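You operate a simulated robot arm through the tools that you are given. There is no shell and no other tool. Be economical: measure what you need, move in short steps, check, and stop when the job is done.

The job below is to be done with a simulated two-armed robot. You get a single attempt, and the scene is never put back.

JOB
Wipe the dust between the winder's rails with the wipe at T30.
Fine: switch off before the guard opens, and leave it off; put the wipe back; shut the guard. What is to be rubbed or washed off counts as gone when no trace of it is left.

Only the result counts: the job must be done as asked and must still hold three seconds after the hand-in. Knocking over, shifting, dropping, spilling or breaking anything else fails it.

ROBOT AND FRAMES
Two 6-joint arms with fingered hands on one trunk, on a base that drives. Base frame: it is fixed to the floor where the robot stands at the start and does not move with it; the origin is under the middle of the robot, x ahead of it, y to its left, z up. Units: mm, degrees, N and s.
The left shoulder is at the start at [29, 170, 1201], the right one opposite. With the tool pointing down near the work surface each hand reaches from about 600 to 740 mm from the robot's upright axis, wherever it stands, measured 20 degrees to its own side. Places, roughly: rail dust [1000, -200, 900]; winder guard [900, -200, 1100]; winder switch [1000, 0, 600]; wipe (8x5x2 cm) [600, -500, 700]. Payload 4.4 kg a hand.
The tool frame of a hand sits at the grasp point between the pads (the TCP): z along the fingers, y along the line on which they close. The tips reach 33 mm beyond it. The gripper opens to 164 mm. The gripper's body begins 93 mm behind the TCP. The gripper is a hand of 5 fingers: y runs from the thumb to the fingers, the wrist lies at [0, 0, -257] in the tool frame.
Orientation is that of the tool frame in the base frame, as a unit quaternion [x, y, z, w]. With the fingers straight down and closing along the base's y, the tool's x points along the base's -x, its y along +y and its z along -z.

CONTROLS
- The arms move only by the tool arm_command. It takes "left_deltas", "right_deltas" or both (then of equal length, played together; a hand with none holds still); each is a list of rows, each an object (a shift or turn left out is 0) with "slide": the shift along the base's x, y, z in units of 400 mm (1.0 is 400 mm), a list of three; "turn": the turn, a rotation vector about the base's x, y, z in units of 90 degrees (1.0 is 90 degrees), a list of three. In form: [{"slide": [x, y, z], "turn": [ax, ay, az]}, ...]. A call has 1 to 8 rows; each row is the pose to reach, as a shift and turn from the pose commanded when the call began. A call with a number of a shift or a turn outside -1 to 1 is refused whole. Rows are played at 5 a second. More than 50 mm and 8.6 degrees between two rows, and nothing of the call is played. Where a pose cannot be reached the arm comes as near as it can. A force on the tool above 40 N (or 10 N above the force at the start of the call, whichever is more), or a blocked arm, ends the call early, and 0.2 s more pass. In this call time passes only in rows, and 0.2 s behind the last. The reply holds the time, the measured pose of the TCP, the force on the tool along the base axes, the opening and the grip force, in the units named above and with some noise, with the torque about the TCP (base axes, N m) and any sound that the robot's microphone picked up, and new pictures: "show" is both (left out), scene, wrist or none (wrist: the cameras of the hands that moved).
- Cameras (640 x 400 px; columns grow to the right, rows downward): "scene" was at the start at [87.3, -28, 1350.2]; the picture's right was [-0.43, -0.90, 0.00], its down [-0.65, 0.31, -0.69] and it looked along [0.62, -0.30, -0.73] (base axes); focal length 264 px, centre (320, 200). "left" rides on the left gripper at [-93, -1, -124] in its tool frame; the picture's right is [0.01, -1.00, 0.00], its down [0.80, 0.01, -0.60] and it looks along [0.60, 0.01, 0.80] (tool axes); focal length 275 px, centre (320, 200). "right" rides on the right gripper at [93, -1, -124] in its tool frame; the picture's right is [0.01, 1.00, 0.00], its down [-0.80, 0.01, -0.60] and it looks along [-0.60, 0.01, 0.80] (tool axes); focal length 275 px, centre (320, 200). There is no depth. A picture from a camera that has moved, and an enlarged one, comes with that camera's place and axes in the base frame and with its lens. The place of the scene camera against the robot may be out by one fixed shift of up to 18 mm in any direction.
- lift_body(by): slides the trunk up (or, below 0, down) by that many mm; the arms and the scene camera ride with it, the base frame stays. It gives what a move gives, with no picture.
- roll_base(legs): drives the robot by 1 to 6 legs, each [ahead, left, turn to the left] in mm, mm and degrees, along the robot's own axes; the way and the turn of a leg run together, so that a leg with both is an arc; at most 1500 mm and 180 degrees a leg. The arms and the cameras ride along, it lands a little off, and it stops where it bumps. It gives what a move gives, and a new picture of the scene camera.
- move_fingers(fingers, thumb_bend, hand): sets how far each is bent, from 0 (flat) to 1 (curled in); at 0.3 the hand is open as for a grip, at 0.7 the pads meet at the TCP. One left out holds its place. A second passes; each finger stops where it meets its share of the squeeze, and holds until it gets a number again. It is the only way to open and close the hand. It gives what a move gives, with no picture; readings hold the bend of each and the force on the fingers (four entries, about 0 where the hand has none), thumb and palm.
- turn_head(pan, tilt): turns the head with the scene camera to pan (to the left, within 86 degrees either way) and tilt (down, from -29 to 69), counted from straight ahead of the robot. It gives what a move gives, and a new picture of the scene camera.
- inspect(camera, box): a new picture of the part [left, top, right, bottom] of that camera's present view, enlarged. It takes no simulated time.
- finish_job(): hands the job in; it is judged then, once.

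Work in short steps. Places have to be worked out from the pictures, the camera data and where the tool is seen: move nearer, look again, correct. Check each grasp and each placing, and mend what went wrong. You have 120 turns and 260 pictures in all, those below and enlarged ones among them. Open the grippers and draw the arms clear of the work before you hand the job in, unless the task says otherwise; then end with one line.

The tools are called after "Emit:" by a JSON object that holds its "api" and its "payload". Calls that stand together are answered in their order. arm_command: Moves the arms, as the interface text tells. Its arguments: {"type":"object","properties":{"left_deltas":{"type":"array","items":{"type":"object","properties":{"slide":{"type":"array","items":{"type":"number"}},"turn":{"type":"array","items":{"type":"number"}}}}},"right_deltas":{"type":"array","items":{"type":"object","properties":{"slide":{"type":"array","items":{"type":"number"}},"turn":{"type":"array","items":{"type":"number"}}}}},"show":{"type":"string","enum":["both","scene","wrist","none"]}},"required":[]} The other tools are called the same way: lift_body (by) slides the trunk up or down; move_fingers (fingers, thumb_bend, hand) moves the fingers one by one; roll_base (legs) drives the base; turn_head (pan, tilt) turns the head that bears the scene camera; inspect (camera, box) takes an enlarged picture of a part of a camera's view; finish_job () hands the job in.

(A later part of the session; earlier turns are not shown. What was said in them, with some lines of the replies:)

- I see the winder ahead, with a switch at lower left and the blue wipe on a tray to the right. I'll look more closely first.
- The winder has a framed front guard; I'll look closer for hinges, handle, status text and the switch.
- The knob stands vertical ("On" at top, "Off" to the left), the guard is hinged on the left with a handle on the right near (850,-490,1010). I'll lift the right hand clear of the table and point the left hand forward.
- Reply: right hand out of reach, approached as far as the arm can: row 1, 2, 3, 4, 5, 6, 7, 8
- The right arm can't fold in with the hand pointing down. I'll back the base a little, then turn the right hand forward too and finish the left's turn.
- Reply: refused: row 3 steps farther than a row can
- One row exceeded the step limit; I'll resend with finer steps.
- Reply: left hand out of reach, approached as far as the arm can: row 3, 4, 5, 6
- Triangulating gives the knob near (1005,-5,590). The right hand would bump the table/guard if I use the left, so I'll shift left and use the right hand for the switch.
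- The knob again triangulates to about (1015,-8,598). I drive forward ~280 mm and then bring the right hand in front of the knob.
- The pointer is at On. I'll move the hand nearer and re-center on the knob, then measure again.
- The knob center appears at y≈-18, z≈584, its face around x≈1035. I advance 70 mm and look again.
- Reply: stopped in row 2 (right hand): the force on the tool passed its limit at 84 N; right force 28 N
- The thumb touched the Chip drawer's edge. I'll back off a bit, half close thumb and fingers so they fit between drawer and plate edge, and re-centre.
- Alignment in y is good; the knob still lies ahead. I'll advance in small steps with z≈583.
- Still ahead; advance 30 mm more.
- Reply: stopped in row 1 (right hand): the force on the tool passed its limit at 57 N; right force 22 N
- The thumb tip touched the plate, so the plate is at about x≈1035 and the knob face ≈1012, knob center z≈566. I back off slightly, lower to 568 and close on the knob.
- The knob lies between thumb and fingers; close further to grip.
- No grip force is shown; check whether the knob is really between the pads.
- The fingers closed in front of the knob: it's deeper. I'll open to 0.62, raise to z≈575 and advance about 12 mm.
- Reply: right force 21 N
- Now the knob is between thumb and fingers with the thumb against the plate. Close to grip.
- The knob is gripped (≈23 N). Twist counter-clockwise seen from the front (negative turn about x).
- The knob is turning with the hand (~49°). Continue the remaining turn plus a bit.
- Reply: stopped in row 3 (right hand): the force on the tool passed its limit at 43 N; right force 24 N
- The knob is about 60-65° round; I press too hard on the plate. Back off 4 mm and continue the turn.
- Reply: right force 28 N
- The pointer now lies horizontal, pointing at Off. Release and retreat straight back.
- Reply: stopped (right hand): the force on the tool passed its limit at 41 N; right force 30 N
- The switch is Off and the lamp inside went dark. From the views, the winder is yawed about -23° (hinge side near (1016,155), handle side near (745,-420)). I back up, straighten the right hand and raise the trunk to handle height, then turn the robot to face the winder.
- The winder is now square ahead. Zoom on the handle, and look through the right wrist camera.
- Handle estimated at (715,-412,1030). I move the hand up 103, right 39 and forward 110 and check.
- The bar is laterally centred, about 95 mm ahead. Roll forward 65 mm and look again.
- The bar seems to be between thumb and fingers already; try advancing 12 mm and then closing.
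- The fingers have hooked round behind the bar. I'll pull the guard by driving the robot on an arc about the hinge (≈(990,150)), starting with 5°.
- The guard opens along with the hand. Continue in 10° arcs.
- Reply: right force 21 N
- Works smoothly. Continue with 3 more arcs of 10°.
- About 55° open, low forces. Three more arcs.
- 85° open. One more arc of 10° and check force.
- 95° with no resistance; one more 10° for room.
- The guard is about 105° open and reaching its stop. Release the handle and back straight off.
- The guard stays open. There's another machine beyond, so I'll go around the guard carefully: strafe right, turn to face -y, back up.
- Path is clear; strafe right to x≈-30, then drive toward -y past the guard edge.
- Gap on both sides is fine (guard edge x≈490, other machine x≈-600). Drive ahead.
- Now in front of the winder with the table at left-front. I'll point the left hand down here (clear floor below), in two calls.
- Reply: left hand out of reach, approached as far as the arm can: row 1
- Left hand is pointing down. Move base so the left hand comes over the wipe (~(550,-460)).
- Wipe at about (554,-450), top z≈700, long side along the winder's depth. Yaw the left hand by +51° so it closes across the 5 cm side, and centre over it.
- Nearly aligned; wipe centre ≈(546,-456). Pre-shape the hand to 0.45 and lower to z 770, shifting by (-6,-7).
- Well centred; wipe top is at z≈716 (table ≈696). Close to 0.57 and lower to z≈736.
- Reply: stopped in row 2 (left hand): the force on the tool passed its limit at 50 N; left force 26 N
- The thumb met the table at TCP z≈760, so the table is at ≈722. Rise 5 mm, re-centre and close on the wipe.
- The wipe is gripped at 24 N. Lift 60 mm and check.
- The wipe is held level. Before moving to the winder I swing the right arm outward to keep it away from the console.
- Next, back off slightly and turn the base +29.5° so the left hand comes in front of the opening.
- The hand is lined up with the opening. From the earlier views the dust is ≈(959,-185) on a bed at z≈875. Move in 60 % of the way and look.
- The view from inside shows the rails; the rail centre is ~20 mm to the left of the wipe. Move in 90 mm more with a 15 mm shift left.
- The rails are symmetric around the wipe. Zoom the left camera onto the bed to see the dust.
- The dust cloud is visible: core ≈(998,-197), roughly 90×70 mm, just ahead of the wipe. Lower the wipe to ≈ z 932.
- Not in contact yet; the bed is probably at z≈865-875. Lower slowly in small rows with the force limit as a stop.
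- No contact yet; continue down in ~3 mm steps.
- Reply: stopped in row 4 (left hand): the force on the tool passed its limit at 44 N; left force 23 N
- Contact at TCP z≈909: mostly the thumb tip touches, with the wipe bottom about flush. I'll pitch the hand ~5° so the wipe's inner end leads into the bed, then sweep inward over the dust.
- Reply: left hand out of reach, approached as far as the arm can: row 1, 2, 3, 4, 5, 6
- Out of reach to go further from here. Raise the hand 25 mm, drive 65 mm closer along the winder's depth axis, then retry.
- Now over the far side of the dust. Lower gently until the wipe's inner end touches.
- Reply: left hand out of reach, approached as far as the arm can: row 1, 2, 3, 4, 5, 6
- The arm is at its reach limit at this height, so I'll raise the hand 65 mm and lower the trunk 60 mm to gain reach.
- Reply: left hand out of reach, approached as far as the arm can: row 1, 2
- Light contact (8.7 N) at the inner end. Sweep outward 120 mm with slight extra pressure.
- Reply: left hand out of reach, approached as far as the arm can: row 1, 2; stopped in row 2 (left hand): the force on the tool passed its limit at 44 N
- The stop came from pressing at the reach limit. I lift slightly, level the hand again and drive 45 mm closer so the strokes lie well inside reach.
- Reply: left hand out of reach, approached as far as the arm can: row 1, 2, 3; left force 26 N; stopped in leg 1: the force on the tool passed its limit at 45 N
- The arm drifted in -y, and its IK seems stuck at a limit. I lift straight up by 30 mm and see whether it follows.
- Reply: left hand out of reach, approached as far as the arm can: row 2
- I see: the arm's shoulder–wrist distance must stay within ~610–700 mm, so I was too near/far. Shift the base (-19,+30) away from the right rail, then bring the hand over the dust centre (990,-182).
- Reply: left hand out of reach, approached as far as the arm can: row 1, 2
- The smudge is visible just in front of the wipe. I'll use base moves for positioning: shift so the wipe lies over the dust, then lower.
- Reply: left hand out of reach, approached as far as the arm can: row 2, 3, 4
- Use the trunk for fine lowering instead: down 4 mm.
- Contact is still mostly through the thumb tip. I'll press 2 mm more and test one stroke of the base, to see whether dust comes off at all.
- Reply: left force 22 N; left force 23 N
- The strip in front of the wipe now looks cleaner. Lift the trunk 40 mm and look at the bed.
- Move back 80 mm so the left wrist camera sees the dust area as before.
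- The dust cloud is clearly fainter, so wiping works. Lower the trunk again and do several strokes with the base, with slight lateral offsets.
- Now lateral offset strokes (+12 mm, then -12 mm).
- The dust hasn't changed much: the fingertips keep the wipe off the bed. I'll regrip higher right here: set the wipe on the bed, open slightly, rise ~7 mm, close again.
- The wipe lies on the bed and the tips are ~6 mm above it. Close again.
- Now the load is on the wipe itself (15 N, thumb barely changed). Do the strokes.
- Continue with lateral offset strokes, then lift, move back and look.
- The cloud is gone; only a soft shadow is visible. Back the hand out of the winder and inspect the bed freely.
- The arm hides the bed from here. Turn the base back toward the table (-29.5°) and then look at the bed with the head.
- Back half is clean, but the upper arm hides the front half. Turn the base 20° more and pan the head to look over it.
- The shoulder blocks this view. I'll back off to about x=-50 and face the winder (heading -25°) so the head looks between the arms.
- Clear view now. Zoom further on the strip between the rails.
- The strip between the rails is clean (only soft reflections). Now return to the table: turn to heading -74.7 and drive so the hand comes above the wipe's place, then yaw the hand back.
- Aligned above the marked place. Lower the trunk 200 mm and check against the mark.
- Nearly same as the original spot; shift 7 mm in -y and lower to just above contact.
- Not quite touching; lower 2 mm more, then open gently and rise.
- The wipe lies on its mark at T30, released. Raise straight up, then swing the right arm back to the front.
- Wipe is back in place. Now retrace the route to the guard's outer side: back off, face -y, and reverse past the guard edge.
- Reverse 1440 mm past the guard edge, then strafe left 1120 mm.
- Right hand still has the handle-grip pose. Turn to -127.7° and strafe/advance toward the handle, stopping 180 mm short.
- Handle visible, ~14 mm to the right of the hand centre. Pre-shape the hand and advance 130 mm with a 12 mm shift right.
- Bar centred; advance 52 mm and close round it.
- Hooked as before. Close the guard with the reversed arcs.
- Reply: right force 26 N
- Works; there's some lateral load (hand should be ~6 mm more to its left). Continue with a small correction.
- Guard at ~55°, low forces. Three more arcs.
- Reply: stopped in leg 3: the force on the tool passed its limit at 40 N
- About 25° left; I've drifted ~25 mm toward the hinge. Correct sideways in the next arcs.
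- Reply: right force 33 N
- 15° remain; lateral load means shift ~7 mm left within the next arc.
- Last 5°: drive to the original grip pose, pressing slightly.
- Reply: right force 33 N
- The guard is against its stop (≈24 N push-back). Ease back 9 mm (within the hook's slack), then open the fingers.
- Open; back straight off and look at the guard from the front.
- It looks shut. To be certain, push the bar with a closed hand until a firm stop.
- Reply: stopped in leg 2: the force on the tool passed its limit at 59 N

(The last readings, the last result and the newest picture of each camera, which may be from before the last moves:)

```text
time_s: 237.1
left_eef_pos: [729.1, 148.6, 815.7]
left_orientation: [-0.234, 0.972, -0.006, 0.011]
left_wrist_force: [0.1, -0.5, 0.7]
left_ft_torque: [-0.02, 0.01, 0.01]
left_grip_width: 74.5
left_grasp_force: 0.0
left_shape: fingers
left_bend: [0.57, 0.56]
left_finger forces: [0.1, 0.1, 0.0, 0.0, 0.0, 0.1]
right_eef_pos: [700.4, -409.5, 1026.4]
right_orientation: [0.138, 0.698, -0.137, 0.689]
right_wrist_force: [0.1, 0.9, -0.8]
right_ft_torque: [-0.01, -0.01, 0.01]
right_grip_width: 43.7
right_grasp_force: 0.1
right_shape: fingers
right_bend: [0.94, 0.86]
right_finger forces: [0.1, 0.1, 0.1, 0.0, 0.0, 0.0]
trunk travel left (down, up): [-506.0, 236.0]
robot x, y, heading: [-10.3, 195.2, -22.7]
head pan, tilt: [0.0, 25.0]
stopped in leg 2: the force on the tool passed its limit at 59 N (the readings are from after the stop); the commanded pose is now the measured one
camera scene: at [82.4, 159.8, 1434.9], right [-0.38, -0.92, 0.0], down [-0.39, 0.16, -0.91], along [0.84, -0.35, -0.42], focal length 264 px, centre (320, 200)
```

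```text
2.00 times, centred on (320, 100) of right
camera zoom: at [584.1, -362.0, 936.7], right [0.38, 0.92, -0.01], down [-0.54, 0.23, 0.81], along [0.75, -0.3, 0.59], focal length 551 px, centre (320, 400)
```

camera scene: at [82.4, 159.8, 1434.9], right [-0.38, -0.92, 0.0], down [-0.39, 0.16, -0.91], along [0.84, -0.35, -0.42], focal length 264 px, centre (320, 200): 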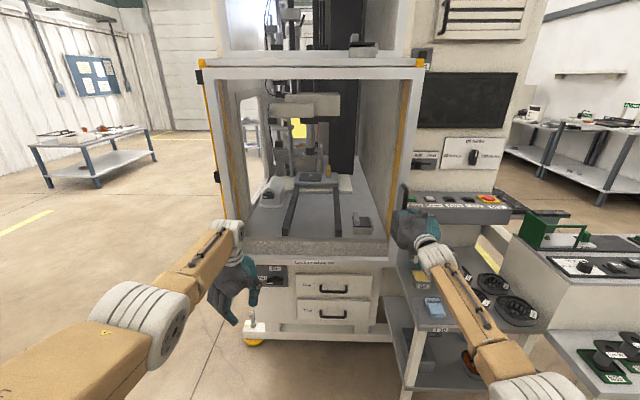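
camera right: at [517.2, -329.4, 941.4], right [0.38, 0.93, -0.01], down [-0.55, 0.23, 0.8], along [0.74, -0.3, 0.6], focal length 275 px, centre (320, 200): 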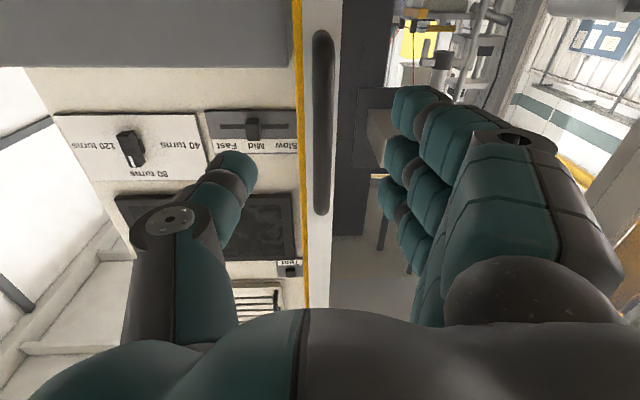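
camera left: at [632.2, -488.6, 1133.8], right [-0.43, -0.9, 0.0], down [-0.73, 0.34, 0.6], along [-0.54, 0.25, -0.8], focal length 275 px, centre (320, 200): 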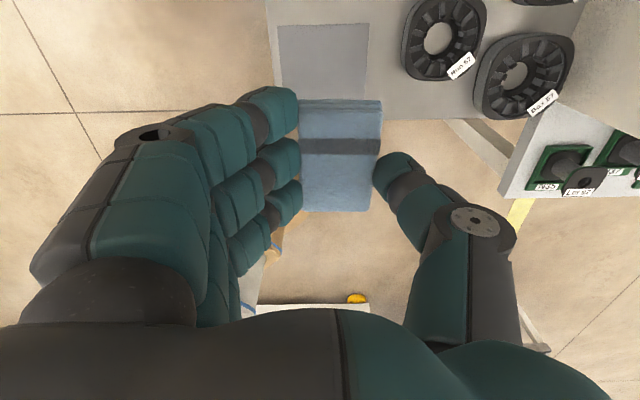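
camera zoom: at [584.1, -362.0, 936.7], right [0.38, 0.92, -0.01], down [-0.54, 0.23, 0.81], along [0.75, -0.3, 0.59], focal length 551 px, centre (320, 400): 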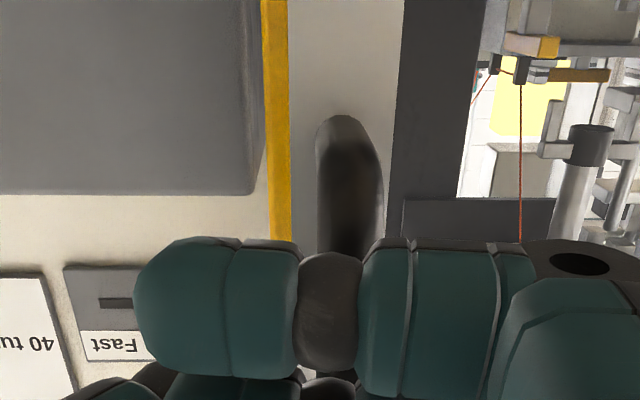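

Firm stop reached: the guard is shut. Back off straight, open the hand and do a final check.

Emit:
{"api": "roll_base", "payload": {"legs": [[-300, 0, 0]]}}

Emit:
{"api": "move_fingers", "payload": {"hand": "right", "fingers": 0.3, "thumb_bend": 0.3}}

Emit:
{"api": "move_fingers", "payload": {"hand": "left", "fingers": 0.3, "thumb_bend": 0.3}}

Emit:
{"api": "inspect", "payload": {"camera": "scene", "box": [200, 50, 420, 290]}}

Emit:
{"api": "inspect", "payload": {"camera": "scene", "box": [260, 150, 380, 230]}}

Emit:
{"api": "inspect", "payload": {"camera": "scene", "box": [360, 200, 560, 330]}}

```text
time_s: 239.2
left_eef_pos: [451.7, 265.3, 817.1]
left_orientation: [-0.233, 0.972, -0.006, 0.012]
left_wrist_force: [0.4, 0.8, 0.4]
left_ft_torque: [-0.03, 0.01, -0.02]
left_grip_width: 74.8
left_grasp_force: 0.1
left_shape: fingers
left_bend: [0.57, 0.56]
left_finger forces: [0.0, 0.0, 0.1, 0.0, 0.1, 0.0]
right_eef_pos: [421.3, -292.4, 1029.3]
right_orientation: [0.138, 0.698, -0.137, 0.689]
right_wrist_force: [-0.3, -0.3, -0.1]
right_ft_torque: [0.0, 0.02, 0.02]
right_grip_width: 44.2
right_grasp_force: 0.1
right_shape: fingers
right_bend: [0.95, 0.86]
right_finger forces: [0.1, 0.0, 0.0, 0.0, 0.0, 0.0]
trunk travel left (down, up): [-506.0, 236.0]
robot x, y, heading: [-288.9, 309.1, -22.6]
head pan, tilt: [0.0, 25.0]
camera scene: at [-196.4, 275.1, 1435.2], right [-0.38, -0.92, 0.0], down [-0.39, 0.16, -0.91], along [0.84, -0.35, -0.42], focal length 264 px, centre (320, 200)
```

scene: 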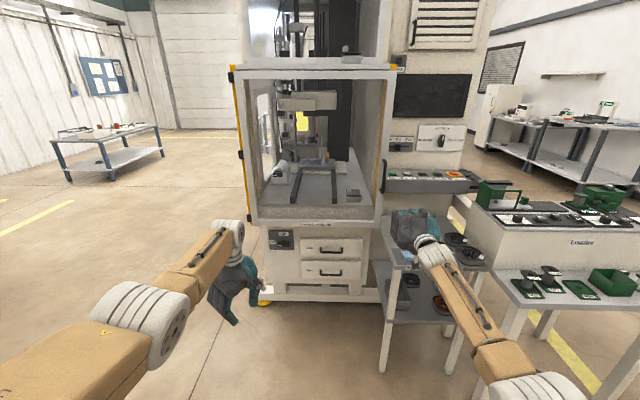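

```text
time_s: 240.2
left_eef_pos: [452.2, 264.3, 816.9]
left_orientation: [-0.233, 0.972, -0.006, 0.011]
left_wrist_force: [0.3, -1.1, -1.0]
left_ft_torque: [0.0, 0.02, 0.0]
left_grip_width: 74.8
left_grasp_force: 0.1
left_shape: fingers
left_bend: [0.57, 0.56]
left_finger forces: [0.0, 0.0, 0.1, 0.1, 0.1, 0.0]
right_eef_pos: [423.9, -294.2, 1028.0]
right_orientation: [0.138, 0.698, -0.137, 0.689]
right_wrist_force: [-0.4, 0.6, -0.4]
right_ft_torque: [0.0, -0.01, -0.01]
right_grip_width: 178.4
right_grasp_force: 0.0
right_shape: fingers
right_bend: [0.3, 0.3]
right_finger forces: [0.0, 0.0, 0.0, 0.0, 0.0, 0.0]
trunk travel left (down, up): [-506.0, 236.0]
robot x, y, heading: [-294.3, 308.9, -22.3]
head pan, tilt: [0.0, 25.0]
```

```text
time_s: 241.2
left_eef_pos: [452.5, 264.0, 816.4]
left_orientation: [-0.234, 0.972, -0.007, 0.012]
left_wrist_force: [0.5, 0.5, 0.1]
left_ft_torque: [-0.05, -0.01, 0.01]
left_grip_width: 178.5
left_grasp_force: 0.1
left_shape: fingers
left_bend: [0.3, 0.3]
left_finger forces: [0.1, 0.0, 0.0, 0.1, 0.1, 0.1]
right_eef_pos: [424.1, -293.0, 1027.9]
right_orientation: [0.137, 0.698, -0.136, 0.69]
right_wrist_force: [0.4, 0.6, -0.3]
right_ft_torque: [0.0, 0.03, -0.02]
right_grip_width: 178.2
right_grasp_force: 0.0
right_shape: fingers
right_bend: [0.3, 0.3]
right_finger forces: [0.0, 0.0, 0.0, 0.0, 0.1, 0.1]
trunk travel left (down, up): [-506.0, 236.0]
robot x, y, heading: [-288.1, 311.2, -22.4]
head pan, tilt: [0.0, 25.0]
```

```text
1.67 times, centred on (310, 170) of scene
camera zoom: at [-195.2, 274.6, 1435.0], right [-0.38, -0.92, 0.0], down [-0.39, 0.16, -0.91], along [0.84, -0.35, -0.42], focal length 441 px, centre (337, 250)
```

zoom: 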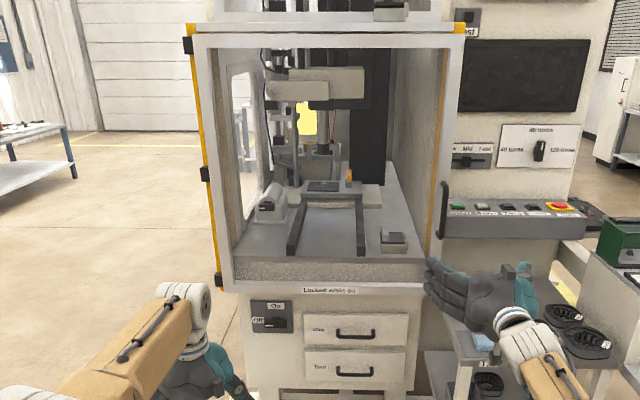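

```text
5.00 times, centred on (320, 190) of scene
camera zoom: at [-195.2, 274.6, 1435.0], right [-0.38, -0.92, 0.0], down [-0.39, 0.16, -0.91], along [0.84, -0.35, -0.42], focal length 1322 px, centre (320, 250)
```

zoom: 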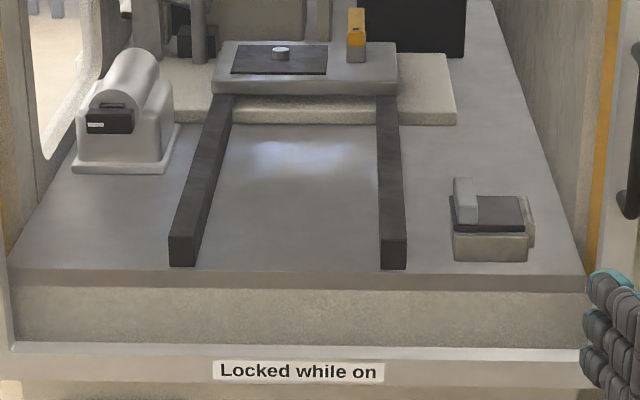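

```text
3.08 times, centred on (460, 265) of scene
camera zoom: at [-195.2, 274.6, 1435.0], right [-0.38, -0.92, 0.0], down [-0.39, 0.16, -0.91], along [0.84, -0.35, -0.42], focal length 814 px, centre (-111, 0)
```

zoom: 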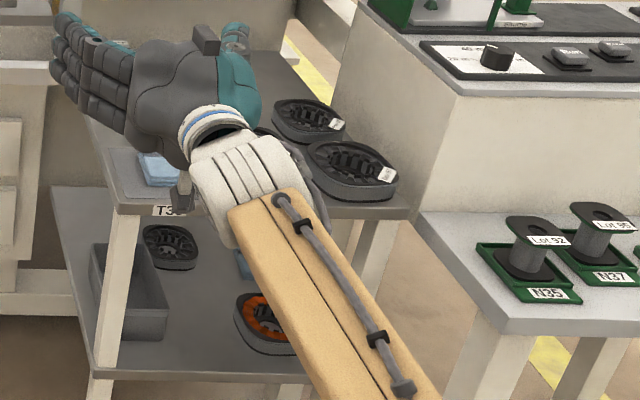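

The bed between the rails shows no trace of dust, the switch reads Off, the guard is shut, the wipe is on its T30 mark, and both hands are open and clear. Handing in.

Emit:
{"api": "finish_job", "payload": {}}

```text
The job is handed in.
```

I wiped the dust from between the winder's rails with the T30 wipe and saw no trace left. The winder was switched off before the guard opened and is still off; the wipe is back on its T30 mark and the guard is shut.
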